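You operate a simulated robot arm through the tools that you are given. There is no shell and no other tool.

You run a simulated robot arm. Do the job below in one go: nothing can be reset, and whatever is moved stays where it is left.

Task
Laminate the orange picture card and lay it in the red post tray.
Fine: set the heat printed on it; wait for the READY lamp before you feed it; one pass; switch the laminator off at the end.
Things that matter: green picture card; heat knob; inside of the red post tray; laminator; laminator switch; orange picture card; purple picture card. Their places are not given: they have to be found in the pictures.

It is judged by the outcome, as a careful person would: the job done as asked, and still so three seconds after it is handed in. It fails if anything else is knocked over, pushed out of place, dropped, spilled or broken.

Robot
A 7-joint arm with a two-finger parallel gripper, fixed in place. Base frame: the origin is at the foot of the arm, x ahead of it, y to its left, z up. Lengths are in mm, angles in degrees, forces in N, time in s.
Its first joint turns from -132.0 to 132.0 degrees. Payload 3.91 kg.
Tool frame: the origin (TCP) lies between the finger pads and is the grasp point; the fingertips stand 30 mm ahead of it; z points along the fingers, y is the line along which they close. Largest opening 110 mm; finger width 20, thickness 10; the body of the gripper, 48 by 112 mm, starts 55 mm behind the TCP.
Orientation is that of the tool frame in the base frame, as a unit quaternion [x, y, z, w]. With the fingers straight down and closing along the base's y, the tool's x points along the base's -x, its y along +y and its z along -z.

Tools
- The arm moves only by the tool jog_arm. Its argument "motion" is one flat list of numbers, 7 for each row, row after row: the turn, a rotation vector about the tool's x, y, z in units of 45 degrees (1.0 is 45 degrees), then the shift along the tool's x, y, z in units of 400 mm (1.0 is 400 mm), then the opening, from 0 (shut) to 1 (fully open). In form: [wx, wy, wz, dx, dy, dz, jaw, wx, wy, wz, dx, dy, dz, jaw, ...]. A call has 1 to 20 rows; each row is the pose to reach, as a shift and turn from the pose commanded when the call began, along the tool's axes at that moment. A call with a number of a shift or a turn outside -1 to 1 is refused whole. Each row takes 0.2 s and may step no farther than 50 mm and 8.6 degrees from the row before; otherwise, or with a gripper value out of range, the whole call is refused. Where a pose cannot be reached the arm comes as near as it can. A force on the tool above 90 N (or 10 N above the force at the start of the call, whichever is more), or a blocked arm, ends the call early, and 0.2 s more pass. Each finger travels about 108 mm/s and halts on what it meets, pressing with about 36 N; the grip force reading is that of the motor and also rises with nothing between the fingers. The clock runs only during rows and for 0.2 s after the last one: add rows that repeat a pose to give the fingers time. It gives the time, the measured TCP pose, the force on the tool (base axes), the opening and the grip force at its end, in the units of the frame above (readings bear some noise), with the torque about the TCP (base axes, N m) and any sound that the robot's microphone picked up.
- Cameras (640 x 400 px; columns grow to the right, rows downward): "scene" is fixed at [399.2, 501.4, 1435.8]; the picture's right is [0.42, 0.91, 0.00], its down [0.40, -0.18, -0.90] and it looks along [-0.82, 0.38, -0.44] (base axes); focal length 214 px, centre (320, 200). "wrist" rides on the gripper at [72, 17, -103] in the tool frame; the picture's right is [-0.23, 0.97, 0.00], its down [-0.76, -0.18, -0.62] and it looks along [-0.61, -0.14, 0.78] (tool axes); focal length 222 px, centre (320, 200).
- get_image(camera): a new picture of that camera. It takes no simulated time.
- point_at(camera, pixels): for up to 12 pixels [column, row] of the newest picture of that camera ("zoom" is the newest enlarged one), the place [x, y, z] in the base frame of the surface seen there, good to about 2 mm. It takes no simulated time.
- zoom(camera, box): a new picture of the part [left, top, right, bottom] of that camera's present view, enlarged. It takes no simulated time.
- job_done(): hands the job in; it is judged then, once.

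Leave the gripper open and the arm clear of the work at the hand-in unless told otherwise.

The tools are called by a JSON object that holds its "fn" and its "kwargs". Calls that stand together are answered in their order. jog_arm: Moves the arm, as the interface text tells. Its arguments: {"type":"object","properties":{"motion":{"type":"array"}},"required":["motion"]} The other tools are called the same way: get_image (camera) takes a picture; point_at (camera, pixels) gives the place of the surface under pixels of a picture; zoom (camera, box) takes an enlarged picture of a part of a camera's view; job_done () hands the job in.

At the start:

```text
time: 0.0
ee_pos: [165.1, 582.2, 1242.2]
orientation: [-0.001, 1.0, 0.0, 0.0]
wrist_force: [-0.4, -0.2, 0.8]
wrist_torque: [-0.04, 0.01, -0.01]
grip_width: 110.2
grasp_force: 0.1
```

scene: 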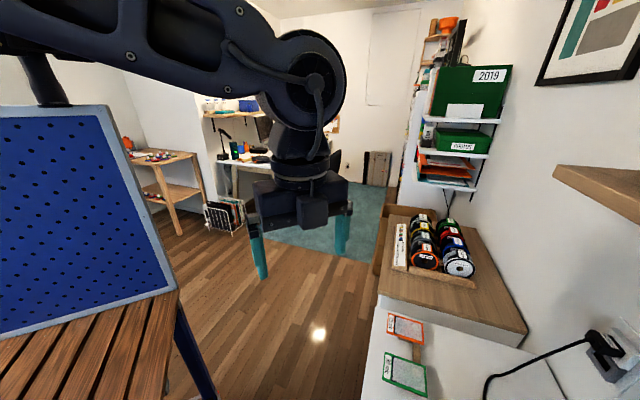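
wrist: 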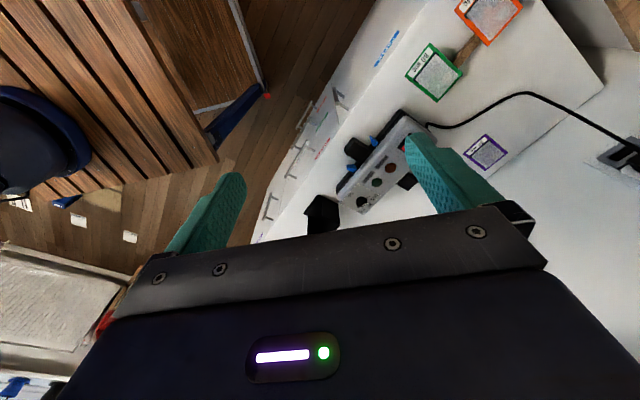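

I see the orange card near scene (406,327), the green card near (404,375). In the wrist view the laminator is around (385,165), the purple card at (486,152). I'll zoom in on these to read things.

{"fn": "zoom", "kwargs": {"camera": "wrist", "box": [300, 0, 620, 240]}}

{"fn": "zoom", "kwargs": {"camera": "scene", "box": [350, 290, 510, 400]}}

{"fn": "point_at", "kwargs": {"camera": "wrist", "pixels": [[490, 18], [434, 72], [486, 152], [376, 182], [395, 165], [345, 100], [465, 50], [550, 80], [470, 120], [322, 215], [360, 150]]}}

```text
1.67 times, centred on (460, 120) of wrist
```

zoom: 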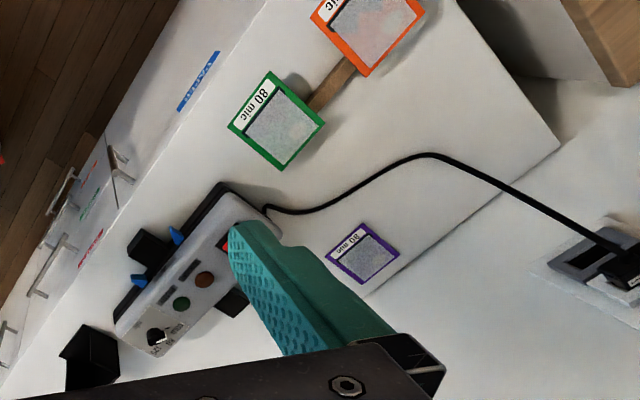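

```text
3.64 times, centred on (430, 345) of scene
```

zoom: 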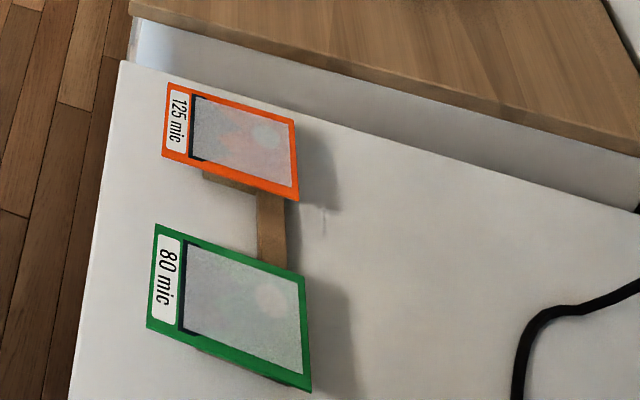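

```text
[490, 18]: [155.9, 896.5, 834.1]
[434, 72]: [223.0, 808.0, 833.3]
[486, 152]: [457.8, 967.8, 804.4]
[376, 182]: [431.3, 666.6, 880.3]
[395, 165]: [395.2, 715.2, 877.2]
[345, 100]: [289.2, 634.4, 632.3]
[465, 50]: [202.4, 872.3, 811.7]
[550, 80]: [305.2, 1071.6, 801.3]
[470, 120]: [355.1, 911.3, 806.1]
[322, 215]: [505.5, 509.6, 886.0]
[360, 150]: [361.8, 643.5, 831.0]
```

The orange card reads "125 mic", green and purple read "80 mic". Next I look for the red post tray: there's something red at the wrist picture's left (105,320). I'll zoom on it and on the laminator.

{"fn": "zoom", "kwargs": {"camera": "wrist", "box": [0, 170, 200, 400]}}

{"fn": "zoom", "kwargs": {"camera": "wrist", "box": [300, 90, 440, 240]}}

{"fn": "point_at", "kwargs": {"camera": "wrist", "pixels": [[105, 320], [110, 300], [130, 237], [78, 220], [50, 320], [20, 200], [200, 110], [270, 95]]}}

```text
1.74 times, centred on (100, 285) of wrist
```

zoom: 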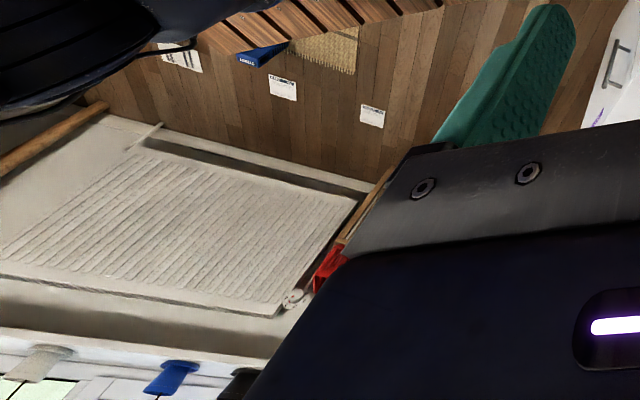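

```text
2.67 times, centred on (370, 165) of wrist
```

zoom: 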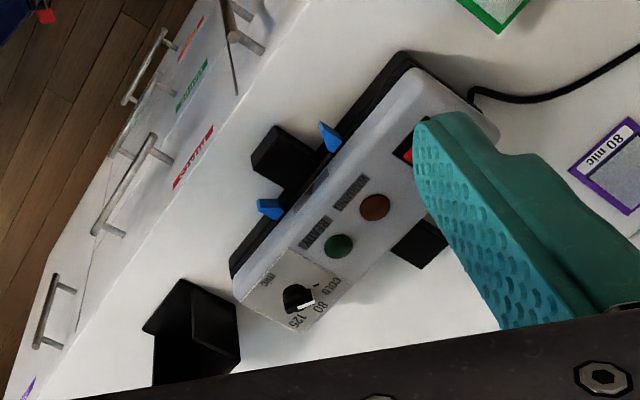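

```text
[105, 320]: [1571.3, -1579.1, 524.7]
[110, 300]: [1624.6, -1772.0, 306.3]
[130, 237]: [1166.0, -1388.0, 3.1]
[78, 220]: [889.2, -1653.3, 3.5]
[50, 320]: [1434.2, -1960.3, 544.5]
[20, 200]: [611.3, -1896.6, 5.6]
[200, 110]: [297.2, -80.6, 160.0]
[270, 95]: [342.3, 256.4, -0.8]
```

The heat dial has COLD / 80 / 125 marks at wrist zoom (300,300), with two lamps and a red switch partly behind the finger. The tray isn't visible yet. I check some scene points for obstacles (shelf at (600,195), plug at (600,355), spool desk) before moving.

{"fn": "point_at", "kwargs": {"camera": "scene", "pixels": [[600, 195], [560, 175], [630, 215], [605, 355], [520, 330], [440, 260], [406, 327], [404, 375], [500, 370], [470, 90], [590, 300], [400, 390]]}}

```text
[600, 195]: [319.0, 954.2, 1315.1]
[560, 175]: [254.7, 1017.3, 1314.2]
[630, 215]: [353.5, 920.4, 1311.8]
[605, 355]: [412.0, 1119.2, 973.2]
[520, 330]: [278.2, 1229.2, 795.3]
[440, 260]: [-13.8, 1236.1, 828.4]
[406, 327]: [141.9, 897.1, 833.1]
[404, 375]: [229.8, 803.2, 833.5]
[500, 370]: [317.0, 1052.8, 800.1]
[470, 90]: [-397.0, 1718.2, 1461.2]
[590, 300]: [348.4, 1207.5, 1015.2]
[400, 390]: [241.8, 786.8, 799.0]
```

Next I turn the tool 45° about its axis and move to about (265,662,1242), so that the wrist camera looks along the desk towards where the tray should be. The shelf at z≈1315 (x+y≈1270) stays well clear.

{"fn": "jog_arm", "kwargs": {"motion": [0, 0, 0.167, -0.042, 0.033, 0, 1, 0, 0, 0.333, -0.083, 0.067, 0, 1, 0, 0, 0.5, -0.125, 0.1, 0, 1, 0, 0, 0.667, -0.167, 0.133, 0, 1, 0, 0, 0.833, -0.208, 0.167, 0, 1, 0, 0, 1.0, -0.25, 0.2, 0, 1, 0, 0, 1.0, -0.25, 0.2, 0, 1]}}

{"fn": "get_image", "kwargs": {"camera": "wrist"}}

{"fn": "get_image", "kwargs": {"camera": "scene"}}

```text
time: 1.6
ee_pos: [264.5, 663.3, 1240.7]
orientation: [0.383, 0.924, 0.0, 0.0]
wrist_force: [-0.4, -0.4, 0.3]
wrist_torque: [0.0, -0.01, -0.02]
grip_width: 110.1
grasp_force: 0.0
```

```text
taken
```

wrist: 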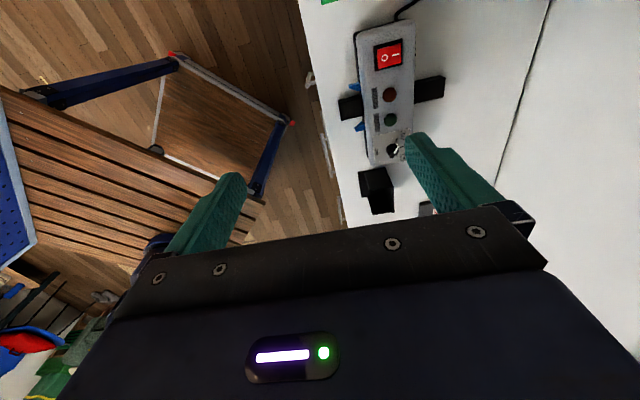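

```text
taken
```

scene: 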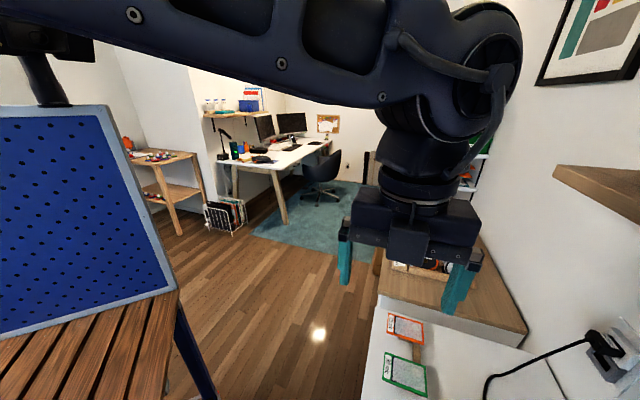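

The laminator is at wrist (390,100), with the rocker switch at (388,55), lamps (390,95) and (390,118), dial (395,150). The tray must lie further along the desk; I move 300 mm along the tool's -x to see past the gripper.

{"fn": "jog_arm", "kwargs": {"motion": [0, 0, 0, -0.11, 0, 0, 1, 0, 0, 0, -0.22, 0, 0, 1, 0, 0, 0, -0.33, 0, 0, 1, 0, 0, 0, -0.44, 0, 0, 1, 0, 0, 0, -0.55, 0, 0, 1, 0, 0, 0, -0.66, 0, 0, 1, 0, 0, 0, -0.75, 0, 0, 1, 0, 0, 0, -0.75, 0, 0, 1]}}

{"fn": "get_image", "kwargs": {"camera": "wrist"}}

```text
time: 3.4
ee_pos: [478.3, 449.8, 1242.7]
orientation: [0.383, 0.924, 0.0, 0.0]
wrist_force: [0.0, -0.2, -0.3]
wrist_torque: [0.0, -0.04, -0.01]
grip_width: 110.0
grasp_force: 0.0
```

```text
taken
```

wrist: 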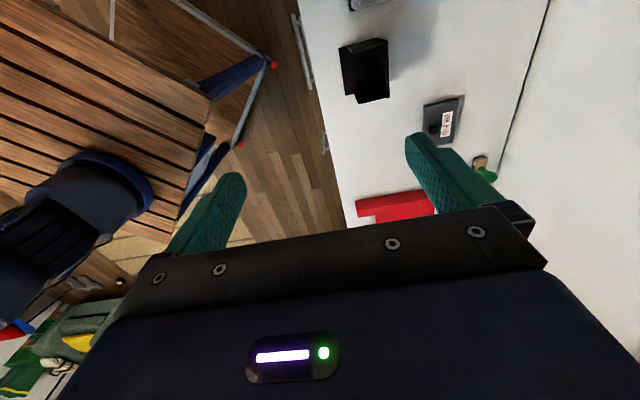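

The red tray shows at wrist (390,207), mostly behind the gripper. I move 200 mm further along to see it fully.

{"fn": "jog_arm", "kwargs": {"motion": [0, 0, 0, -0.11, 0, 0, 1, 0, 0, 0, -0.22, 0, 0, 1, 0, 0, 0, -0.33, 0, 0, 1, 0, 0, 0, -0.44, 0, 0, 1, 0, 0, 0, -0.55, 0, 0, 1, 0, 0, 0, -0.55, 0, 0, 1]}}

{"fn": "get_image", "kwargs": {"camera": "wrist"}}

{"fn": "zoom", "kwargs": {"camera": "wrist", "box": [280, 0, 540, 220]}}

```text
time: 4.8
ee_pos: [635.2, 294.1, 1236.8]
orientation: [0.382, 0.924, 0.0, 0.0]
wrist_force: [-0.3, 0.2, 0.2]
wrist_torque: [-0.01, 0.02, 0.0]
grip_width: 109.9
grasp_force: 0.0
```

```text
taken
```

wrist: 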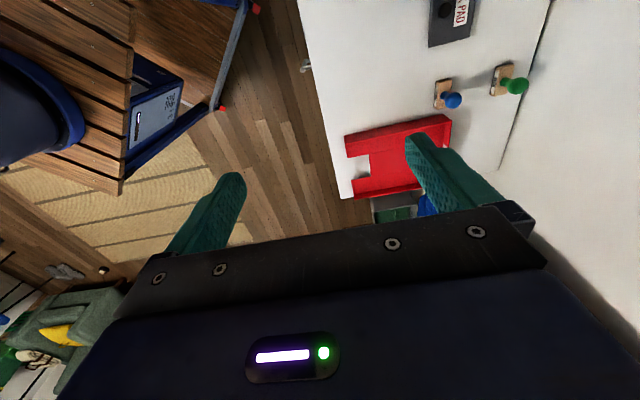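

```text
1.82 times, centred on (410, 110) of wrist
```

zoom: 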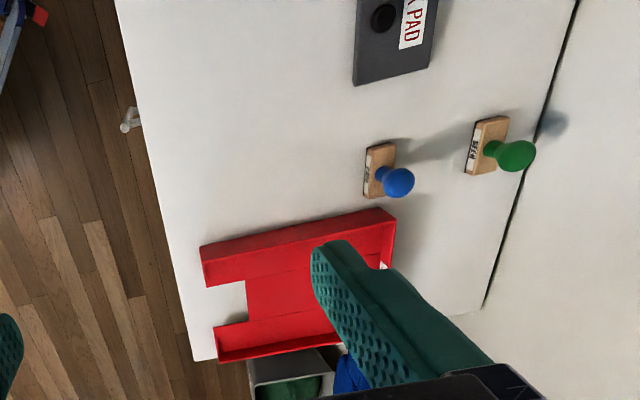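

The red tray is at wrist (395,160), open on the side facing the robot. I query its points and those of the stamps and ink pad.

{"fn": "point_at", "kwargs": {"camera": "wrist", "pixels": [[347, 137], [353, 155], [365, 150], [395, 160], [448, 115], [355, 180], [356, 195], [420, 185], [385, 175], [440, 127], [405, 145], [453, 95]]}}

{"fn": "point_at", "kwargs": {"camera": "zoom", "pixels": [[201, 250], [207, 285], [244, 275], [394, 215], [385, 265], [216, 330], [218, 358], [285, 350], [250, 320], [300, 300], [270, 340], [390, 240]]}}

```text
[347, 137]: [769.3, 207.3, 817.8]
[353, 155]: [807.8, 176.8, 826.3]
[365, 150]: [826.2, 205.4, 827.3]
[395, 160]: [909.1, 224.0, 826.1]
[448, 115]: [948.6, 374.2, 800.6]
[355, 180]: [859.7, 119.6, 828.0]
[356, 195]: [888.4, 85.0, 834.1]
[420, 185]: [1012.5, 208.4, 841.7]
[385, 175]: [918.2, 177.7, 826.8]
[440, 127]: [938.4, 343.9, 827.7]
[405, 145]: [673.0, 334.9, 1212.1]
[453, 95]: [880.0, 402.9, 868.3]
```

```text
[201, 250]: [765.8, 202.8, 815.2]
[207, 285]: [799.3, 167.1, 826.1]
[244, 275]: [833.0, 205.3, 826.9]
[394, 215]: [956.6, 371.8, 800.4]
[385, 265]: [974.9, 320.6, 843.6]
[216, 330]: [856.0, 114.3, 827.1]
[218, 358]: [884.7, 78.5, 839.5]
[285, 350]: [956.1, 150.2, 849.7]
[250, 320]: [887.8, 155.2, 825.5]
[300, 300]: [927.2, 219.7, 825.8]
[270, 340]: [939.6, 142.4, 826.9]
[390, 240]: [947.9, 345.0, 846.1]
```

The tray floor is at z≈826, centre around (912,215), rim ≈ 848. Now I move above the laminator, to about (415,640,1100), to look at its controls from straight above.

{"fn": "jog_arm", "kwargs": {"motion": [0, 0, 0, 0.099, 0.0225, 0.035, 1, 0, 0, 0, 0.198, 0.045, 0.07, 1, 0, 0, 0, 0.296, 0.0675, 0.105, 1, 0, 0, 0, 0.395, 0.09, 0.14, 1, 0, 0, 0, 0.494, 0.1125, 0.175, 1, 0, 0, 0, 0.593, 0.135, 0.21, 1, 0, 0, 0, 0.691, 0.1575, 0.245, 1, 0, 0, 0, 0.79, 0.18, 0.28, 1, 0, 0, 0, 0.889, 0.2025, 0.315, 1, 0, 0, 0, 0.9875, 0.225, 0.35, 1, 0, 0, 0, 0.9875, 0.225, 0.35, 1]}}

{"fn": "get_image", "kwargs": {"camera": "wrist"}}

{"fn": "get_image", "kwargs": {"camera": "scene"}}

```text
time: 7.2
ee_pos: [416.6, 637.2, 1100.6]
orientation: [0.383, 0.924, 0.0, 0.0]
wrist_force: [0.5, 0.3, -0.8]
wrist_torque: [0.01, 0.01, 0.01]
grip_width: 109.9
grasp_force: 0.1
```

```text
taken
```

wrist: 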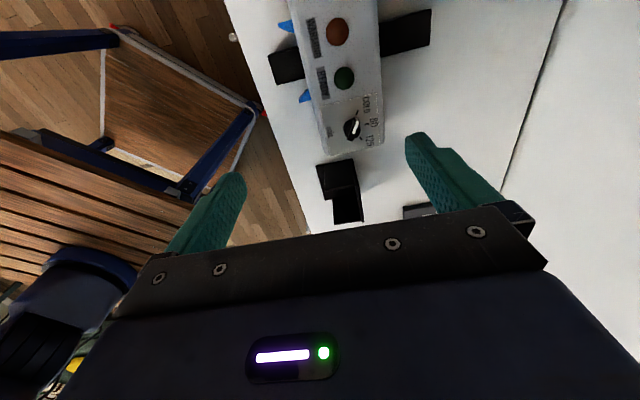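

```text
taken
```

scene: 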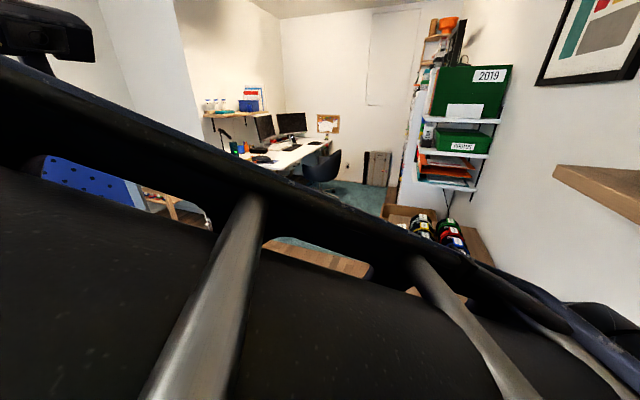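

I see the laminator at the top centre of the wrist view; I zoom in and read positions of the dial (352,128), lamps and guides.

{"fn": "zoom", "kwargs": {"camera": "wrist", "box": [240, 0, 450, 170]}}

{"fn": "point_at", "kwargs": {"camera": "zoom", "pixels": [[340, 385], [350, 360], [316, 230], [297, 95], [130, 200], [500, 100], [205, 290], [150, 80], [250, 470], [300, 500], [240, 440], [400, 340]]}}

{"fn": "point_at", "kwargs": {"camera": "wrist", "pixels": [[352, 128], [360, 120], [344, 77], [337, 31], [285, 65], [405, 32], [304, 97], [286, 25], [325, 185], [348, 215], [372, 130], [330, 150]]}}

```text
2.35 times, centred on (345, 85) of wrist
```

zoom: 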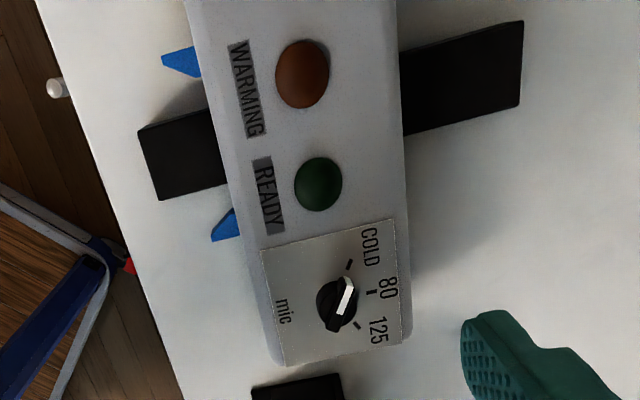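

```text
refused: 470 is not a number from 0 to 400
```

```text
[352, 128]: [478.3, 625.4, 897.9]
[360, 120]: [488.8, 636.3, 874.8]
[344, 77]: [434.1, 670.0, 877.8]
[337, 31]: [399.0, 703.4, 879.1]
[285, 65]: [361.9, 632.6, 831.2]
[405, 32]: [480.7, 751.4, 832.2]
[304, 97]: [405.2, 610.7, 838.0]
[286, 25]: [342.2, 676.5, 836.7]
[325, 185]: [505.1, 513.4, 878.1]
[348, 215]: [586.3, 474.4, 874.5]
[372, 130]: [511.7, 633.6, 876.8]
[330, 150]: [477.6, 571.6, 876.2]
```

The panel shows WARMING and READY lamps and a knob with COLD / 80 / 125 ticks. The feed plate is on the robot side (z≈831), exit plate at the back (z≈832). I go down to about z=1000 over the knob (478,625) to read its pointer closely.

{"fn": "jog_arm", "kwargs": {"motion": [0, 0, 0, -0.04, 0.02, 0.08, 1, 0, 0, 0, -0.08, 0.04, 0.16, 1, 0, 0, 0, -0.12, 0.064, 0.25, 1, 0, 0, 0, -0.12, 0.064, 0.25, 1]}}

{"fn": "get_image", "kwargs": {"camera": "wrist"}}

{"fn": "zoom", "kwargs": {"camera": "wrist", "box": [260, 60, 420, 180]}}

```text
time: 8.2
ee_pos: [469.5, 621.4, 1001.6]
orientation: [0.383, 0.924, 0.0, 0.0]
wrist_force: [0.3, 0.1, 0.1]
wrist_torque: [-0.02, -0.01, 0.0]
grip_width: 110.3
grasp_force: 0.1
```

```text
taken
```

wrist: 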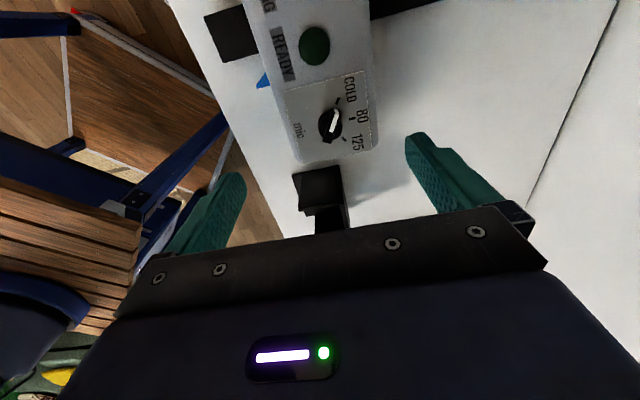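

```text
3.33 times, centred on (340, 120) of wrist
```

zoom: 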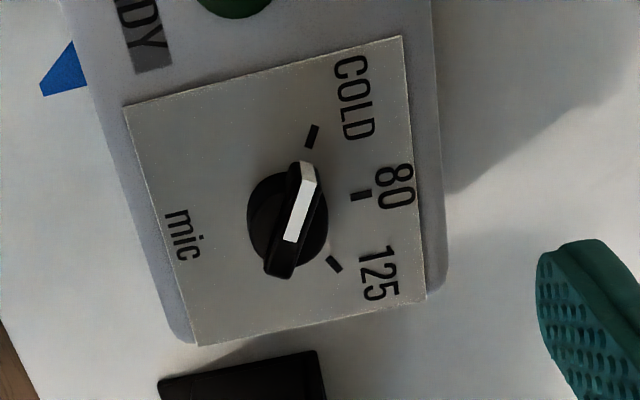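

The knob is a disc with a raised bar; the white pointer stands at COLD. I measure ticks, disc and bar positions in the zoom picture.

{"fn": "point_at", "kwargs": {"camera": "zoom", "pixels": [[312, 136], [361, 195], [334, 264], [307, 168], [279, 270], [293, 220], [254, 215], [320, 240], [296, 235], [300, 195], [275, 178], [290, 278]]}}

{"fn": "point_at", "kwargs": {"camera": "zoom", "pixels": [[180, 235], [125, 105], [403, 38], [425, 298], [198, 343], [430, 150], [300, 175], [288, 240], [150, 300], [240, 390]]}}

```text
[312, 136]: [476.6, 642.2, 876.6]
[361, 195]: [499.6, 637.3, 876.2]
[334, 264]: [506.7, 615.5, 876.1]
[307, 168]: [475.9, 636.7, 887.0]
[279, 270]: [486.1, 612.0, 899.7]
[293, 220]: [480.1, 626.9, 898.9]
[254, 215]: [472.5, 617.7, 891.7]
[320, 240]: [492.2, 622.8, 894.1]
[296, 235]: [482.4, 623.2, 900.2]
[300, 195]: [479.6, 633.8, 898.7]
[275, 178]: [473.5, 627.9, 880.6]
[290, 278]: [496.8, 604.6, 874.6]
```

```text
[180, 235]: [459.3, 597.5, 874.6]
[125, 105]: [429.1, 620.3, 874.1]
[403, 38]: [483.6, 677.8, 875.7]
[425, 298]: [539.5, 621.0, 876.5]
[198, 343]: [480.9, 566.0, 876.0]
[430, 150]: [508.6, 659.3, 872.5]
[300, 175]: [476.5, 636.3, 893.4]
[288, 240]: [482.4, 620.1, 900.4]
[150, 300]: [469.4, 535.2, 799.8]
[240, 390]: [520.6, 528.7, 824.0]
```

Knob centre is ≈(483,621), top z≈900, ticks at about 108° (COLD), 48° (80), -12° (125). I sample the disc's top to know how deep the fingers may go.

{"fn": "point_at", "kwargs": {"camera": "zoom", "pixels": [[265, 200], [318, 215], [262, 240], [316, 195], [312, 250], [280, 185], [285, 205], [310, 200], [275, 255], [298, 255], [250, 205], [265, 265]]}}

```text
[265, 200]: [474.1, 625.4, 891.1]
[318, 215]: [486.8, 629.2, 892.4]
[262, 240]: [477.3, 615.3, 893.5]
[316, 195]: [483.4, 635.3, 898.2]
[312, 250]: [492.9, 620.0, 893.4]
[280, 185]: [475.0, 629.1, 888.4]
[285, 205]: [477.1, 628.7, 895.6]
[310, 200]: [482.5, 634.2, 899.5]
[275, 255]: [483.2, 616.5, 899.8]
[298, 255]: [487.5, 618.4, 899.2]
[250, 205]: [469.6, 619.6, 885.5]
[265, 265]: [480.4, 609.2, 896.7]
```

The disc top is at z≈892.5 and the bar top at 900, bar line at ~107°, so I will pinch the bar with fingertips at ≈894.5. First I turn the tool by +153° about the base's vertical (in four calls) to bring the closing line across the bar, leaving room to turn the knob back by 120°.

{"fn": "jog_arm", "kwargs": {"motion": [0, 0, -0.17, -0.0055, 0.005, 0, 0.8, 0, 0, -0.34, -0.011, 0.01, 0, 0.7, 0, 0, -0.51, -0.0165, 0.015, 0, 0.6, 0, 0, -0.68, -0.022, 0.02, 0, 0.5, 0, 0, -0.85, -0.0274, 0.0253, 0, 0.4]}}

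{"fn": "jog_arm", "kwargs": {"motion": [0, 0, -0.17, 0, 0, 0, 0.4, 0, 0, -0.34, 0, 0, 0, 0.4, 0, 0, -0.51, 0, 0, 0, 0.4, 0, 0, -0.68, 0, 0, 0, 0.4, 0, 0, -0.85, 0, 0, 0, 0.4]}}

{"fn": "jog_arm", "kwargs": {"motion": [0, 0, -0.17, 0, 0, 0, 0.4, 0, 0, -0.34, 0, 0, 0, 0.4, 0, 0, -0.51, 0, 0, 0, 0.4, 0, 0, -0.68, 0, 0, 0, 0.4, 0, 0, -0.85, 0, 0, 0, 0.4]}}

{"fn": "jog_arm", "kwargs": {"motion": [0, 0, -0.17, 0, 0, 0, 0.4, 0, 0, -0.34, 0, 0, 0, 0.4, 0, 0, -0.51, 0, 0, 0, 0.4, 0, 0, -0.68, 0, 0, 0, 0.4, 0, 0, -0.85, 0, 0, 0, 0.4, 0, 0, -0.85, 0, 0, 0, 0.4]}}

{"fn": "get_image", "kwargs": {"camera": "wrist"}}

```text
time: 9.4
ee_pos: [485.0, 621.7, 1001.1]
orientation: [0.058, 0.998, -0.001, 0.0]
wrist_force: [-0.1, -0.4, -0.5]
wrist_torque: [0.01, 0.0, -0.05]
grip_width: 44.1
grasp_force: 0.1
```

```text
time: 10.6
ee_pos: [483.1, 621.4, 1000.7]
orientation: [-0.273, 0.962, 0.0, 0.0]
wrist_force: [-0.1, -0.4, 1.2]
wrist_torque: [-0.02, 0.01, 0.03]
grip_width: 44.0
grasp_force: 0.1
```

```text
time: 11.8
ee_pos: [484.2, 621.3, 1001.4]
orientation: [-0.572, 0.82, 0.0, 0.0]
wrist_force: [-0.2, -0.6, -0.6]
wrist_torque: [-0.04, -0.01, 0.03]
grip_width: 43.8
grasp_force: 0.0
```

```text
time: 13.2
ee_pos: [484.9, 621.0, 1000.4]
orientation: [0.81, -0.587, -0.001, 0.0]
wrist_force: [0.5, -0.2, -0.4]
wrist_torque: [0.01, 0.01, 0.01]
grip_width: 44.0
grasp_force: 0.1
```

```text
taken
```

wrist: 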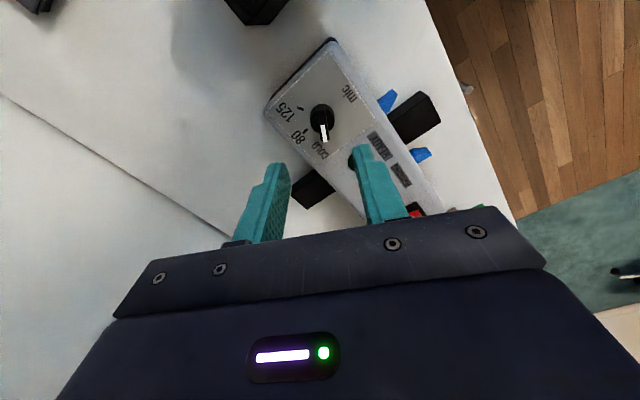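

The wrist reached the wanted orientation, fingers stand either side of the bar's line. I zoom in on the knob at (322,122) to refine its centre from this second viewpoint.

{"fn": "zoom", "kwargs": {"camera": "wrist", "box": [262, 80, 382, 160]}}

{"fn": "point_at", "kwargs": {"camera": "zoom", "pixels": [[320, 210], [300, 130], [340, 130], [318, 170], [325, 235], [330, 290], [300, 235], [350, 200], [265, 200], [370, 190], [320, 120], [310, 190]]}}

```text
5.00 times, centred on (322, 120) of wrist
```

zoom: 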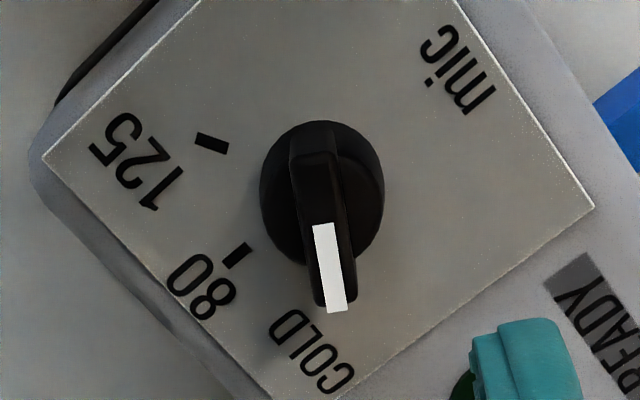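

```text
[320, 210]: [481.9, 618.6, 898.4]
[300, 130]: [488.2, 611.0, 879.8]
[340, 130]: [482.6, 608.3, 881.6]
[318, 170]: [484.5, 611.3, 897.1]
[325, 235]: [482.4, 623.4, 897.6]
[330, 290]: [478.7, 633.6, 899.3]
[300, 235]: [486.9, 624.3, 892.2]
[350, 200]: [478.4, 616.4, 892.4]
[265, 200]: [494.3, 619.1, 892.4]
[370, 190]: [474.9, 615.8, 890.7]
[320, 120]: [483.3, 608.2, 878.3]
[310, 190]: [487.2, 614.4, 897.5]
```

Both views agree: bar centre ≈(483.3,620.5). I descend so that the fingertips come to z≈894.5, just above the disc, jaws still open 44 mm.

{"fn": "jog_arm", "kwargs": {"motion": [0, 0, 0, 0, 0, 0.08, 0.4, 0, 0, 0, 0, 0, 0.15, 0.4, 0, 0, 0, 0, 0, 0.185, 0.4, 0, 0, 0, 0, 0, 0.193, 0.4, 0, 0, 0, 0, 0, 0.193, 0.4]}}

{"fn": "get_image", "kwargs": {"camera": "wrist"}}

```text
time: 14.4
ee_pos: [483.6, 620.9, 922.4]
orientation: [0.809, -0.588, 0.0, -0.001]
wrist_force: [1.0, 0.8, 0.1]
wrist_torque: [-0.03, -0.01, 0.01]
grip_width: 44.1
grasp_force: 0.0
```

```text
taken
```

wrist: 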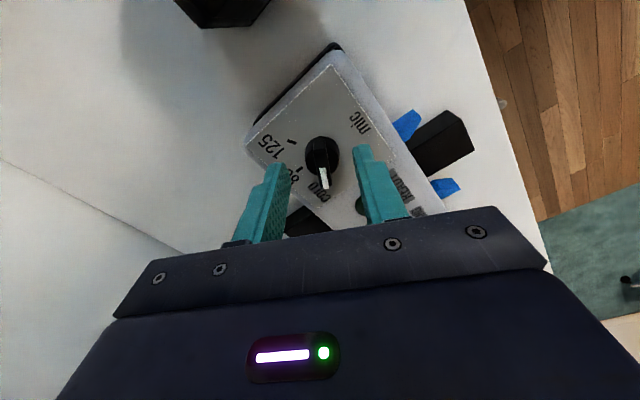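

The reading says z 922.4 (tips ≈892.4), a little low; I raise 1.5 mm and then close gently on the bar.

{"fn": "jog_arm", "kwargs": {"motion": [0, 0, 0, 0, 0, -0.004, 0.4, 0, 0, 0, 0, 0, -0.004, 0.25, 0, 0, 0, 0, 0, -0.004, 0.12, 0, 0, 0, 0, 0, -0.004, 0.04, 0, 0, 0, 0, 0, -0.004, 0.0, 0, 0, 0, 0, 0, -0.004, 0.0]}}

{"fn": "get_image", "kwargs": {"camera": "wrist"}}

```text
time: 15.8
ee_pos: [481.7, 620.3, 925.1]
orientation: [0.809, -0.587, -0.001, 0.001]
wrist_force: [-25.4, -14.2, 0.9]
wrist_torque: [-0.68, 0.62, -0.55]
grip_width: 8.9
grasp_force: 45.1
```

```text
taken
```

wrist: 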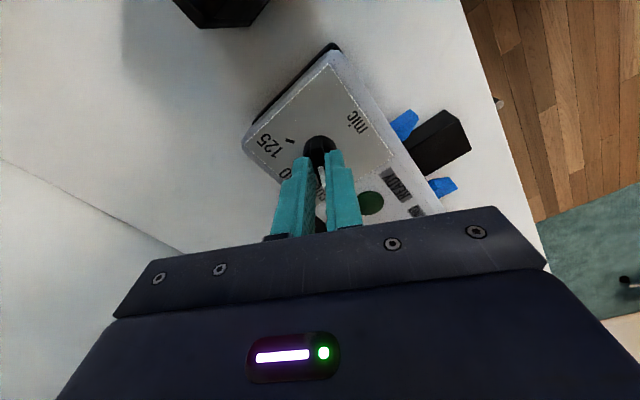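

The bar is gripped (8.9 mm wide), but there is a ~29 N side load along the closing line, since the bar stands ~2 mm off my centre. I shift 2.4 mm along tool +y to relieve it.

{"fn": "jog_arm", "kwargs": {"motion": [0, 0, 0, 0, 0.003, 0, 0, 0, 0, 0, 0, 0.006, 0, 0, 0, 0, 0, 0, 0.006, 0, 0]}}

```text
time: 16.6
ee_pos: [483.0, 619.4, 925.1]
orientation: [0.809, -0.588, 0.0, -0.001]
wrist_force: [-13.2, -9.4, -9.8]
wrist_torque: [-0.9, 0.15, -0.56]
grip_width: 8.8
grasp_force: 45.3
```

Load fell to ~16 N. I shift another 2 mm the same way.

{"fn": "jog_arm", "kwargs": {"motion": [0, 0, 0, 0, 0.003, 0, 0, 0, 0, 0, 0, 0.006, 0, 0, 0, 0, 0, 0, 0.006, 0, 0]}}

```text
time: 17.4
ee_pos: [481.5, 620.1, 924.4]
orientation: [0.808, -0.589, 0.0, -0.002]
wrist_force: [17.1, 11.6, -11.7]
wrist_torque: [0.25, -0.47, -0.57]
grip_width: 8.7
grasp_force: 45.3
```

Now +20 N the other way, so I come back 1.2 mm, and begin turning the knob: tool z positive turn (base clockwise, towards 80 and 125), 14° first to see the loads.

{"fn": "jog_arm", "kwargs": {"motion": [0, 0, 0, 0, -0.003, 0, 0, 0, 0, 0.16, 0, -0.003, 0, 0, 0, 0, 0.32, 0, -0.003, 0, 0, 0, 0, 0.32, 0, -0.003, 0, 0]}}

```text
time: 18.4
ee_pos: [482.0, 620.4, 924.5]
orientation: [0.728, -0.685, 0.0, 0.0]
wrist_force: [28.1, 14.0, -5.6]
wrist_torque: [-0.97, -0.84, -0.03]
grip_width: 8.9
grasp_force: 44.9
```

The knob turned 14° with almost no torque; side load ~31 N towards +x, so I shift ~2.4 mm that way and turn a further 14°.

{"fn": "jog_arm", "kwargs": {"motion": [0, 0, 0, -0.0024, -0.0058, 0, 0, 0, 0, 0, -0.0024, -0.0058, 0, 0]}}

```text
time: 19.0
ee_pos: [481.6, 620.3, 925.3]
orientation: [0.73, -0.684, 0.0, 0.001]
wrist_force: [9.3, -8.7, 4.0]
wrist_torque: [0.2, -0.22, 0.02]
grip_width: 8.6
grasp_force: 45.1
```

Load is down to ~13 N. Continue turning 29° more.

{"fn": "jog_arm", "kwargs": {"motion": [0, 0, 0.16, 0, 0, 0, 0, 0, 0, 0.32, 0, 0, 0, 0, 0, 0, 0.48, 0, 0, 0, 0, 0, 0, 0.64, 0, 0, 0, 0, 0, 0, 0.64, 0, 0, 0, 0]}}

```text
time: 20.2
ee_pos: [481.7, 620.5, 924.9]
orientation: [-0.535, 0.845, -0.001, 0.0]
wrist_force: [-12.1, -27.9, 3.5]
wrist_torque: [-0.85, 0.36, -0.03]
grip_width: 8.9
grasp_force: 44.7
```

Turn is at ~43° of 120°, load (-12,-28) N. I correct by ~2.7 mm along tool x and continue.

{"fn": "jog_arm", "kwargs": {"motion": [0, 0, 0, 0.006, 0, 0, 0, 0, 0, 0.16, 0.006, 0, 0, 0, 0, 0, 0.32, 0.006, 0, 0, 0, 0, 0, 0.32, 0.006, 0, 0, 0]}}

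```text
time: 21.2
ee_pos: [482.9, 621.4, 925.1]
orientation: [-0.425, 0.905, 0.001, 0.0]
wrist_force: [0.7, 17.9, -14.9]
wrist_torque: [1.38, -0.73, 0.04]
grip_width: 8.9
grasp_force: 44.8
```

Load now (0.7,17.9) N. Correct by 1.2 mm and keep turning 29° more.

{"fn": "jog_arm", "kwargs": {"motion": [0, 0, 0, -0.0025, 0.002, 0, 0, 0, 0, 0.16, -0.0025, 0.002, 0, 0, 0, 0, 0.32, -0.0025, 0.002, 0, 0, 0, 0, 0.48, -0.0025, 0.002, 0, 0, 0, 0, 0.64, -0.0025, 0.002, 0, 0, 0, 0, 0.64, -0.0025, 0.002, 0, 0]}}

```text
time: 22.6
ee_pos: [482.3, 620.2, 924.7]
orientation: [-0.186, 0.983, 0.0, -0.001]
wrist_force: [-9.8, 0.6, -6.9]
wrist_torque: [-0.43, 1.48, -0.01]
grip_width: 9.2
grasp_force: 45.4
```

About 86° turned; 34° more to reach 125. Load is small; I turn the remaining 33.8°.

{"fn": "jog_arm", "kwargs": {"motion": [0, 0, 0.16, 0, 0, 0, 0, 0, 0, 0.32, 0, 0, 0, 0, 0, 0, 0.48, 0, 0, 0, 0, 0, 0, 0.64, 0, 0, 0, 0, 0, 0, 0.75, 0, 0, 0, 0, 0, 0, 0.75, 0, 0, 0, 0]}}

{"fn": "get_image", "kwargs": {"camera": "wrist"}}

```text
time: 24.0
ee_pos: [482.1, 620.9, 925.9]
orientation: [0.106, 0.994, 0.001, 0.0]
wrist_force: [-14.4, 4.1, -14.3]
wrist_torque: [-0.01, -0.29, -0.01]
grip_width: 8.8
grasp_force: 45.5
```

```text
taken
```

wrist: 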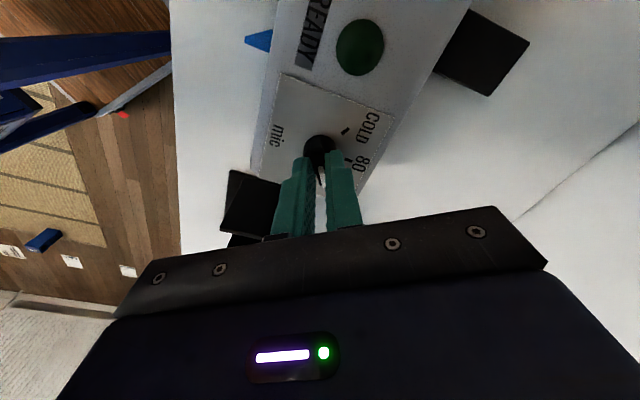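

The tool has turned 120°. Now I open the jaws and lift 90 mm, then look at the pointer.

{"fn": "jog_arm", "kwargs": {"motion": [0, 0, 0, 0, 0, 0, 0.15, 0, 0, 0, 0, 0, 0, 0.3, 0, 0, 0, 0, 0, 0, 0.4, 0, 0, 0, 0, 0, -0.06, 0.4, 0, 0, 0, 0, 0, -0.15, 0.4, 0, 0, 0, 0, 0, -0.225, 0.4, 0, 0, 0, 0, 0, -0.225, 0.4]}}

{"fn": "get_image", "kwargs": {"camera": "wrist"}}

{"fn": "zoom", "kwargs": {"camera": "wrist", "box": [250, 60, 410, 160]}}

```text
time: 25.6
ee_pos: [485.4, 620.1, 1016.3]
orientation: [0.106, 0.994, -0.001, 0.0]
wrist_force: [-0.3, 0.0, 0.3]
wrist_torque: [-0.02, 0.02, 0.01]
grip_width: 44.0
grasp_force: 0.2
```

```text
taken
```

wrist: 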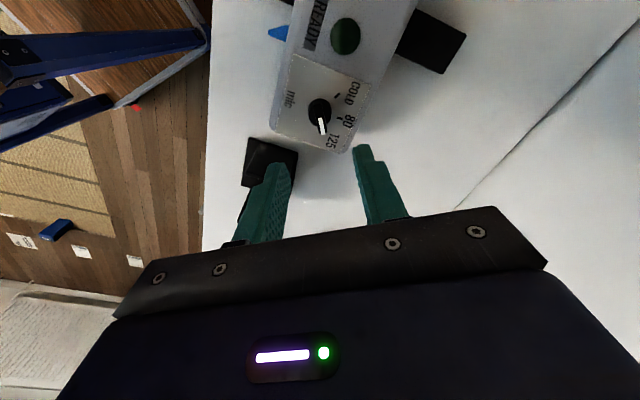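

```text
4.00 times, centred on (330, 110) of wrist
```

zoom: 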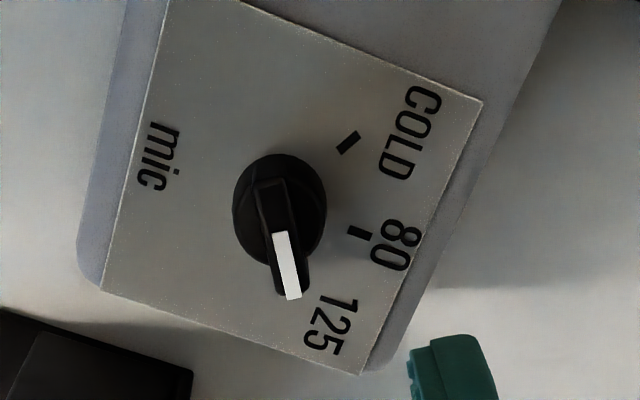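

The pointer now covers the 125 tick. I verify with points: bar ends and the ticks, also whether the laminator shifted.

{"fn": "point_at", "kwargs": {"camera": "zoom", "pixels": [[347, 142], [360, 233], [280, 235], [291, 290], [268, 195], [240, 215], [322, 215], [278, 165], [160, 155]]}}

{"fn": "point_at", "kwargs": {"camera": "wrist", "pixels": [[345, 37], [430, 40], [278, 33], [272, 160], [260, 205]]}}

```text
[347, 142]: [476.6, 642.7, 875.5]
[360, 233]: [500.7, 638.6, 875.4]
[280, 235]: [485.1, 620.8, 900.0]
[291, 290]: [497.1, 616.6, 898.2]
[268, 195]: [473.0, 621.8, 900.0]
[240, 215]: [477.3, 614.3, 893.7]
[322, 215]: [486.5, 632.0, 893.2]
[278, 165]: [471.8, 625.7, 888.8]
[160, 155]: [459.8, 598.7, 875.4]
```

```text
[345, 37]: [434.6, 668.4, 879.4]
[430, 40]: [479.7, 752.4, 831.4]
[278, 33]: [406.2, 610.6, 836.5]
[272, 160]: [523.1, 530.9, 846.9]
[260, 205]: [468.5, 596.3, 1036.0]
```

Pointer is at -12°, exactly on 125, and the laminator has not moved. Next I go over the rocker switch, at roughly (365,740), to look at it.

{"fn": "jog_arm", "kwargs": {"motion": [0, 0, 0, 0.087, 0.058, 0.01, 0.2, 0, 0, 0, 0.175, 0.116, 0.02, 0.1, 0, 0, 0, 0.262, 0.173, 0.03, 0, 0, 0, 0, 0.349, 0.231, 0.04, 0, 0, 0, 0, 0.349, 0.231, 0.04, 0]}}

{"fn": "get_image", "kwargs": {"camera": "wrist"}}

{"fn": "zoom", "kwargs": {"camera": "wrist", "box": [230, 40, 410, 160]}}

```text
time: 26.8
ee_pos: [367.1, 742.3, 998.2]
orientation: [0.107, 0.994, 0.0, 0.0]
wrist_force: [0.2, -0.3, -0.1]
wrist_torque: [-0.01, 0.01, -0.01]
grip_width: 0.0
grasp_force: 36.1
```

```text
taken
```

wrist: 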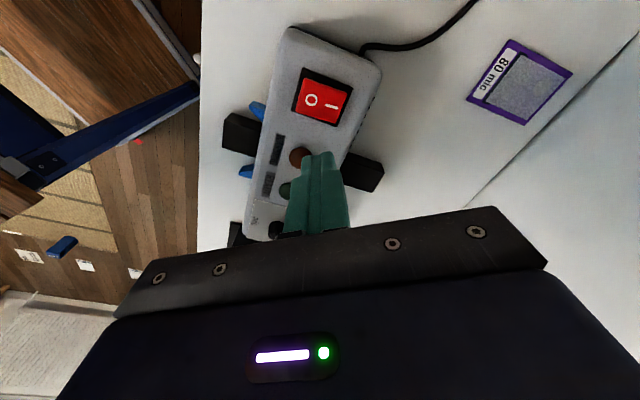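

```text
3.33 times, centred on (320, 100) of wrist
```

zoom: 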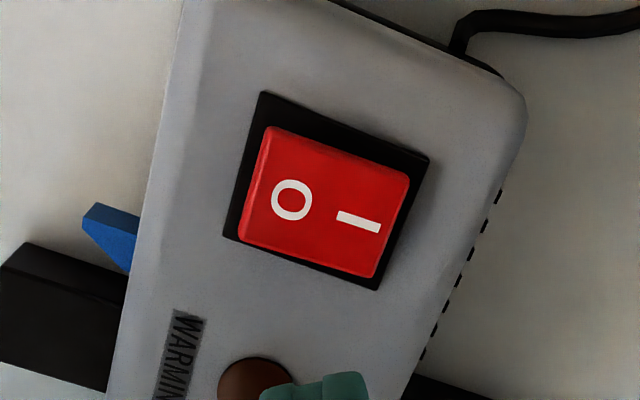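

The rocker shows O towards the front and I towards the back. I measure it.

{"fn": "point_at", "kwargs": {"camera": "zoom", "pixels": [[292, 200], [358, 222], [270, 130], [408, 178], [240, 242], [375, 278], [325, 205], [262, 95], [430, 160], [385, 230], [250, 235], [450, 220]]}}

```text
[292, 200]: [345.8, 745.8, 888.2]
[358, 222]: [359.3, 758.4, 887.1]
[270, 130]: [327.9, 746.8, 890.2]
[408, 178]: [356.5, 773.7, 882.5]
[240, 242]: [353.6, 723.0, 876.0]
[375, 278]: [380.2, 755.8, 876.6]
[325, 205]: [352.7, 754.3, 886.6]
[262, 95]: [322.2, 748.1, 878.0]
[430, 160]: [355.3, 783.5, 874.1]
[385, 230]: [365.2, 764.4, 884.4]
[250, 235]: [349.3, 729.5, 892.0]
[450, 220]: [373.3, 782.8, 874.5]
```

O edge is at z≈891 and I edge at ≈883, so the rocker tilts towards I, while no lamp is lit. I look closer at the rocker and lamps, and at the plug in the scene view.

{"fn": "zoom", "kwargs": {"camera": "wrist", "box": [270, 60, 370, 130]}}

{"fn": "get_image", "kwargs": {"camera": "scene"}}

{"fn": "zoom", "kwargs": {"camera": "scene", "box": [480, 280, 640, 400]}}

```text
5.71 times, centred on (320, 95) of wrist
```

zoom: 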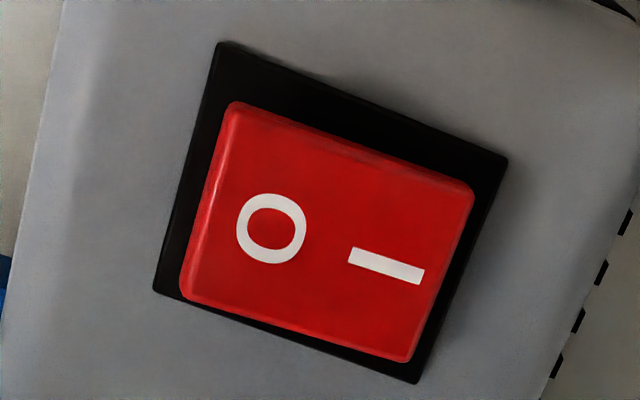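

```text
taken
```

scene: 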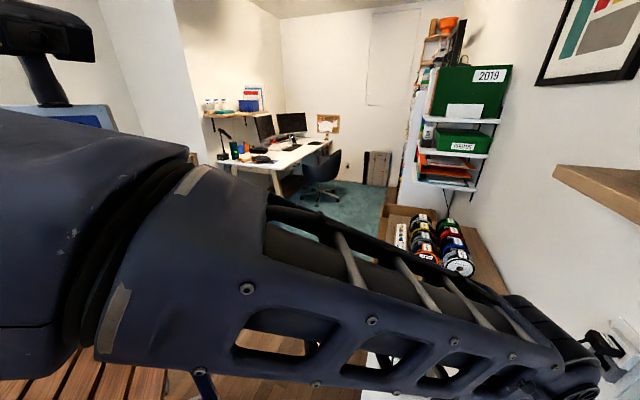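

```text
3.33 times, centred on (560, 340) of scene
```

zoom: 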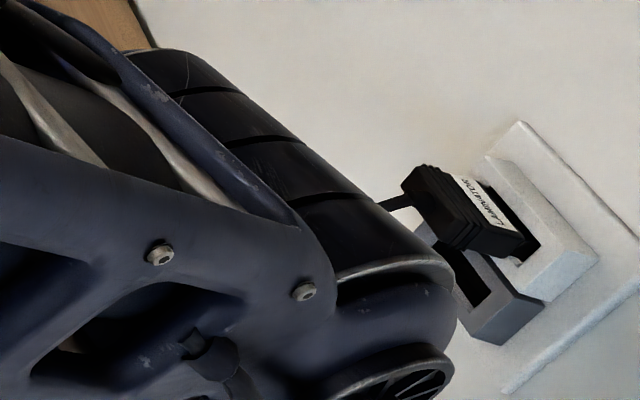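

The plug labelled LAMINATOR sits in its wall socket. I sample the rocker's height profile more exactly along its length.

{"fn": "point_at", "kwargs": {"camera": "zoom", "pixels": [[215, 215], [270, 230], [325, 245], [385, 265], [430, 280], [230, 130], [460, 200], [400, 345], [195, 285], [180, 200], [470, 270], [300, 130]]}}

```text
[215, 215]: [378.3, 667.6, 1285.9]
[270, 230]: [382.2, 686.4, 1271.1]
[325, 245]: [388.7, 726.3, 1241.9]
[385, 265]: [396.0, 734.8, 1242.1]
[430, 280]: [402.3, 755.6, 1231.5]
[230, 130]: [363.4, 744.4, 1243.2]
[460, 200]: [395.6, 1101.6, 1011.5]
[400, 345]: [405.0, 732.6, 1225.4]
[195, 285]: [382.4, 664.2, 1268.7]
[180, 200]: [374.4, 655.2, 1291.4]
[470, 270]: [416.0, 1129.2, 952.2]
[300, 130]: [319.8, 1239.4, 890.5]
```

That sampled the scene zoom by mistake (useful though: the wrist is ~80 mm clear of the shelf line). I redo the wrist zoom and sample it.

{"fn": "zoom", "kwargs": {"camera": "wrist", "box": [270, 60, 370, 130]}}

{"fn": "point_at", "kwargs": {"camera": "zoom", "pixels": [[215, 215], [270, 230], [325, 245], [385, 265], [430, 280], [230, 130], [460, 200], [400, 345], [195, 285], [180, 200], [470, 270], [300, 130]]}}

```text
5.71 times, centred on (320, 95) of wrist
```

zoom: 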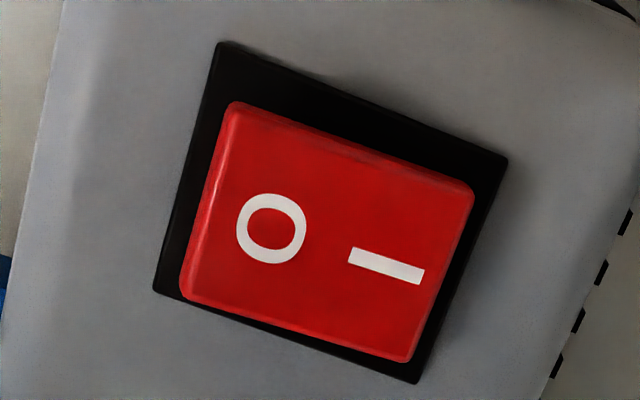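

```text
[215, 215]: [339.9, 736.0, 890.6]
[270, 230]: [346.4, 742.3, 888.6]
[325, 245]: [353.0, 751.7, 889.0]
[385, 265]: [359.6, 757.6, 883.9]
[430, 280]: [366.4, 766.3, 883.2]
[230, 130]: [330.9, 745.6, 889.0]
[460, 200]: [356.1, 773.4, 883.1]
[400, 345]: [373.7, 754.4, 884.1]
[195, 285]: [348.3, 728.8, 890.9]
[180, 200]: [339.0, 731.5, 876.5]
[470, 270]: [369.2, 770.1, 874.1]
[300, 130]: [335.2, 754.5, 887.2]
```

The rocker is tilted with I down (already "on" in looks), so the laminator may be on already or its lamp may be dim. I move over the lamps (399,703) and (434,670) to see their state.

{"fn": "jog_arm", "kwargs": {"motion": [0, 0, 0, -0.0635, -0.04, 0, 0, 0, 0, 0, -0.127, -0.08, 0, 0, 0, 0, 0, -0.127, -0.08, 0, 0]}}

{"fn": "get_image", "kwargs": {"camera": "wrist"}}

{"fn": "zoom", "kwargs": {"camera": "wrist", "box": [240, 40, 400, 160]}}

```text
time: 27.6
ee_pos: [409.9, 699.7, 999.5]
orientation: [0.107, 0.994, 0.0, 0.0]
wrist_force: [-0.4, 0.7, -0.9]
wrist_torque: [0.04, 0.02, 0.06]
grip_width: 0.1
grasp_force: 36.0
```

```text
taken
```

wrist: 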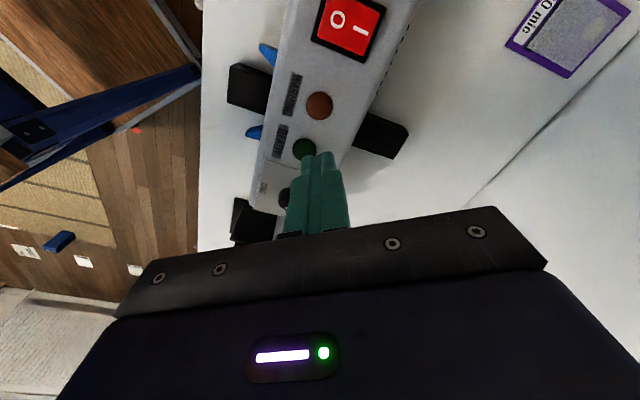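

```text
3.33 times, centred on (320, 100) of wrist
```

zoom: 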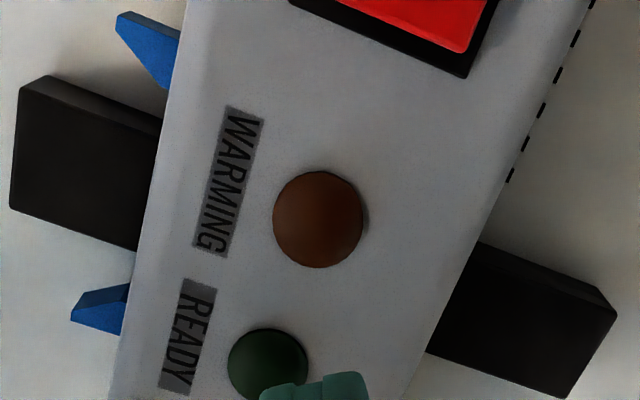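

Both lamps look unlit. I'll align the tool with the laminator (base yaw +45°) over the I end of the rocker at about (366,765), tips ~40 mm above, then press I gently first.

{"fn": "jog_arm", "kwargs": {"motion": [0, 0, -0.16, 0.0354, 0.034, 0.02, 0, 0, 0, -0.32, 0.0709, 0.068, 0.04, 0, 0, 0, -0.48, 0.1063, 0.102, 0.07, 0, 0, 0, -0.636, 0.1417, 0.1363, 0.1, 0]}}

{"fn": "jog_arm", "kwargs": {"motion": [0, 0, -0.16, 0, 0, 0, 0, 0, 0, -0.32, 0, 0, 0, 0, 0, 0, -0.48, 0, 0, 0, 0, 0, 0, -0.636, 0, 0, 0, 0, 0, 0, -0.636, 0, 0, 0, 0]}}

{"fn": "get_image", "kwargs": {"camera": "wrist"}}

{"fn": "zoom", "kwargs": {"camera": "wrist", "box": [230, 60, 410, 180]}}

```text
time: 28.6
ee_pos: [364.6, 763.5, 959.6]
orientation: [-0.142, 0.99, 0.001, 0.0]
wrist_force: [0.7, -0.2, 0.9]
wrist_torque: [0.01, -0.01, 0.0]
grip_width: 0.0
grasp_force: 36.0
```

```text
time: 29.8
ee_pos: [363.2, 763.7, 960.1]
orientation: [-0.384, 0.923, 0.0, -0.001]
wrist_force: [-0.8, 0.0, 0.3]
wrist_torque: [0.01, 0.0, 0.01]
grip_width: 0.3
grasp_force: 35.6
```

```text
taken
```

wrist: 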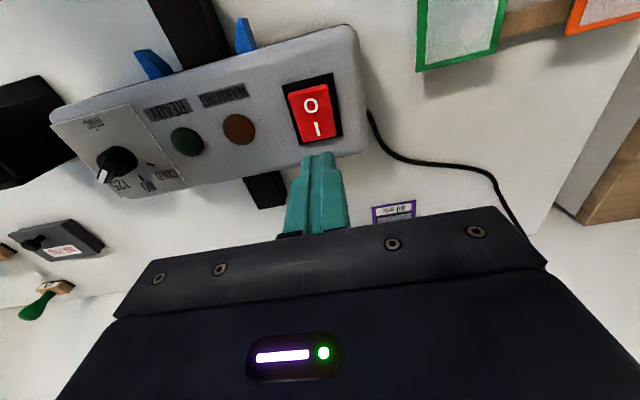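

```text
3.33 times, centred on (320, 120) of wrist
```

zoom: 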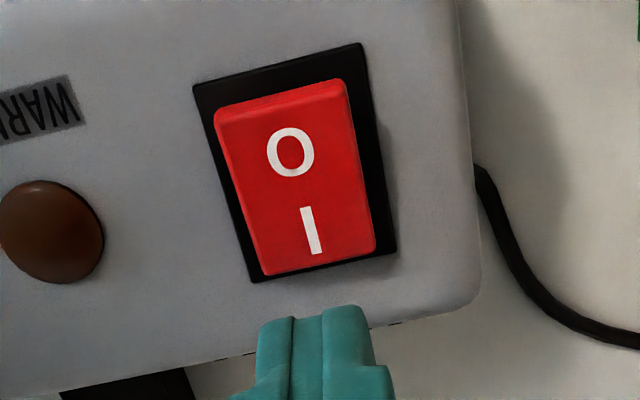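

I press down on the I end: descend in small steps to tip z≈880, watching force.

{"fn": "jog_arm", "kwargs": {"motion": [0, 0, 0, -0.003, 0, 0.06, 0, 0, 0, 0, -0.003, 0, 0.1, 0, 0, 0, 0, -0.003, 0, 0.11, 0, 0, 0, 0, -0.003, 0, 0.117, 0, 0, 0, 0, -0.003, 0, 0.121, 0]}}

{"fn": "zoom", "kwargs": {"camera": "wrist", "box": [140, 40, 420, 220]}}

```text
time: 31.0
ee_pos: [365.4, 765.4, 912.4]
orientation: [-0.382, 0.924, 0.002, 0.001]
wrist_force: [3.9, 1.2, 16.3]
wrist_torque: [-0.17, -0.02, -0.05]
grip_width: 0.1
grasp_force: 35.4
```

```text
2.22 times, centred on (280, 130) of wrist
```

zoom: 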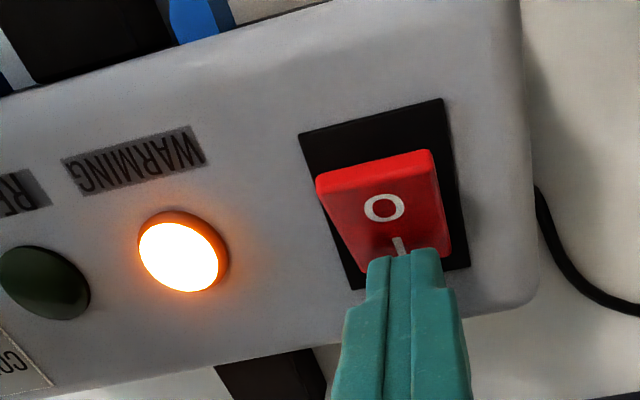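

The WARMING lamp is lit: the switch is on. I lift off 60 mm and check that it stays on.

{"fn": "jog_arm", "kwargs": {"motion": [0, 0, 0, 0, 0, -0.04, 0, 0, 0, 0, 0, 0, -0.14, 0, 0, 0, 0, 0, 0, -0.2, 0.2]}}

{"fn": "get_image", "kwargs": {"camera": "wrist"}}

{"fn": "point_at", "kwargs": {"camera": "wrist", "pixels": [[315, 125], [312, 145]]}}

```text
time: 31.8
ee_pos: [364.1, 763.9, 992.5]
orientation: [-0.384, 0.923, 0.0, 0.0]
wrist_force: [0.5, 0.4, -1.0]
wrist_torque: [-0.01, 0.0, 0.0]
grip_width: 22.2
grasp_force: 0.1
```

```text
taken
```

wrist: 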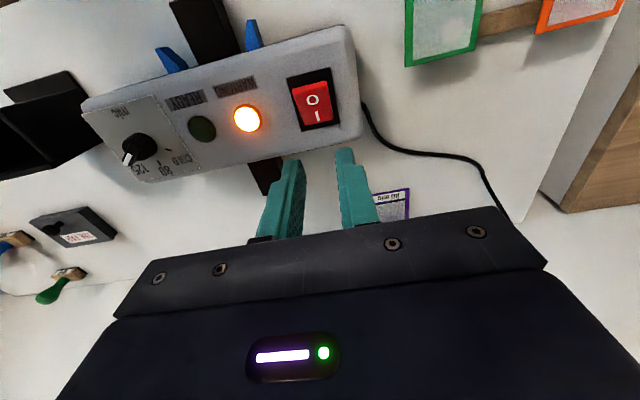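

```text
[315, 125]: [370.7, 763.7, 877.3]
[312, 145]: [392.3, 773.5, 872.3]
```

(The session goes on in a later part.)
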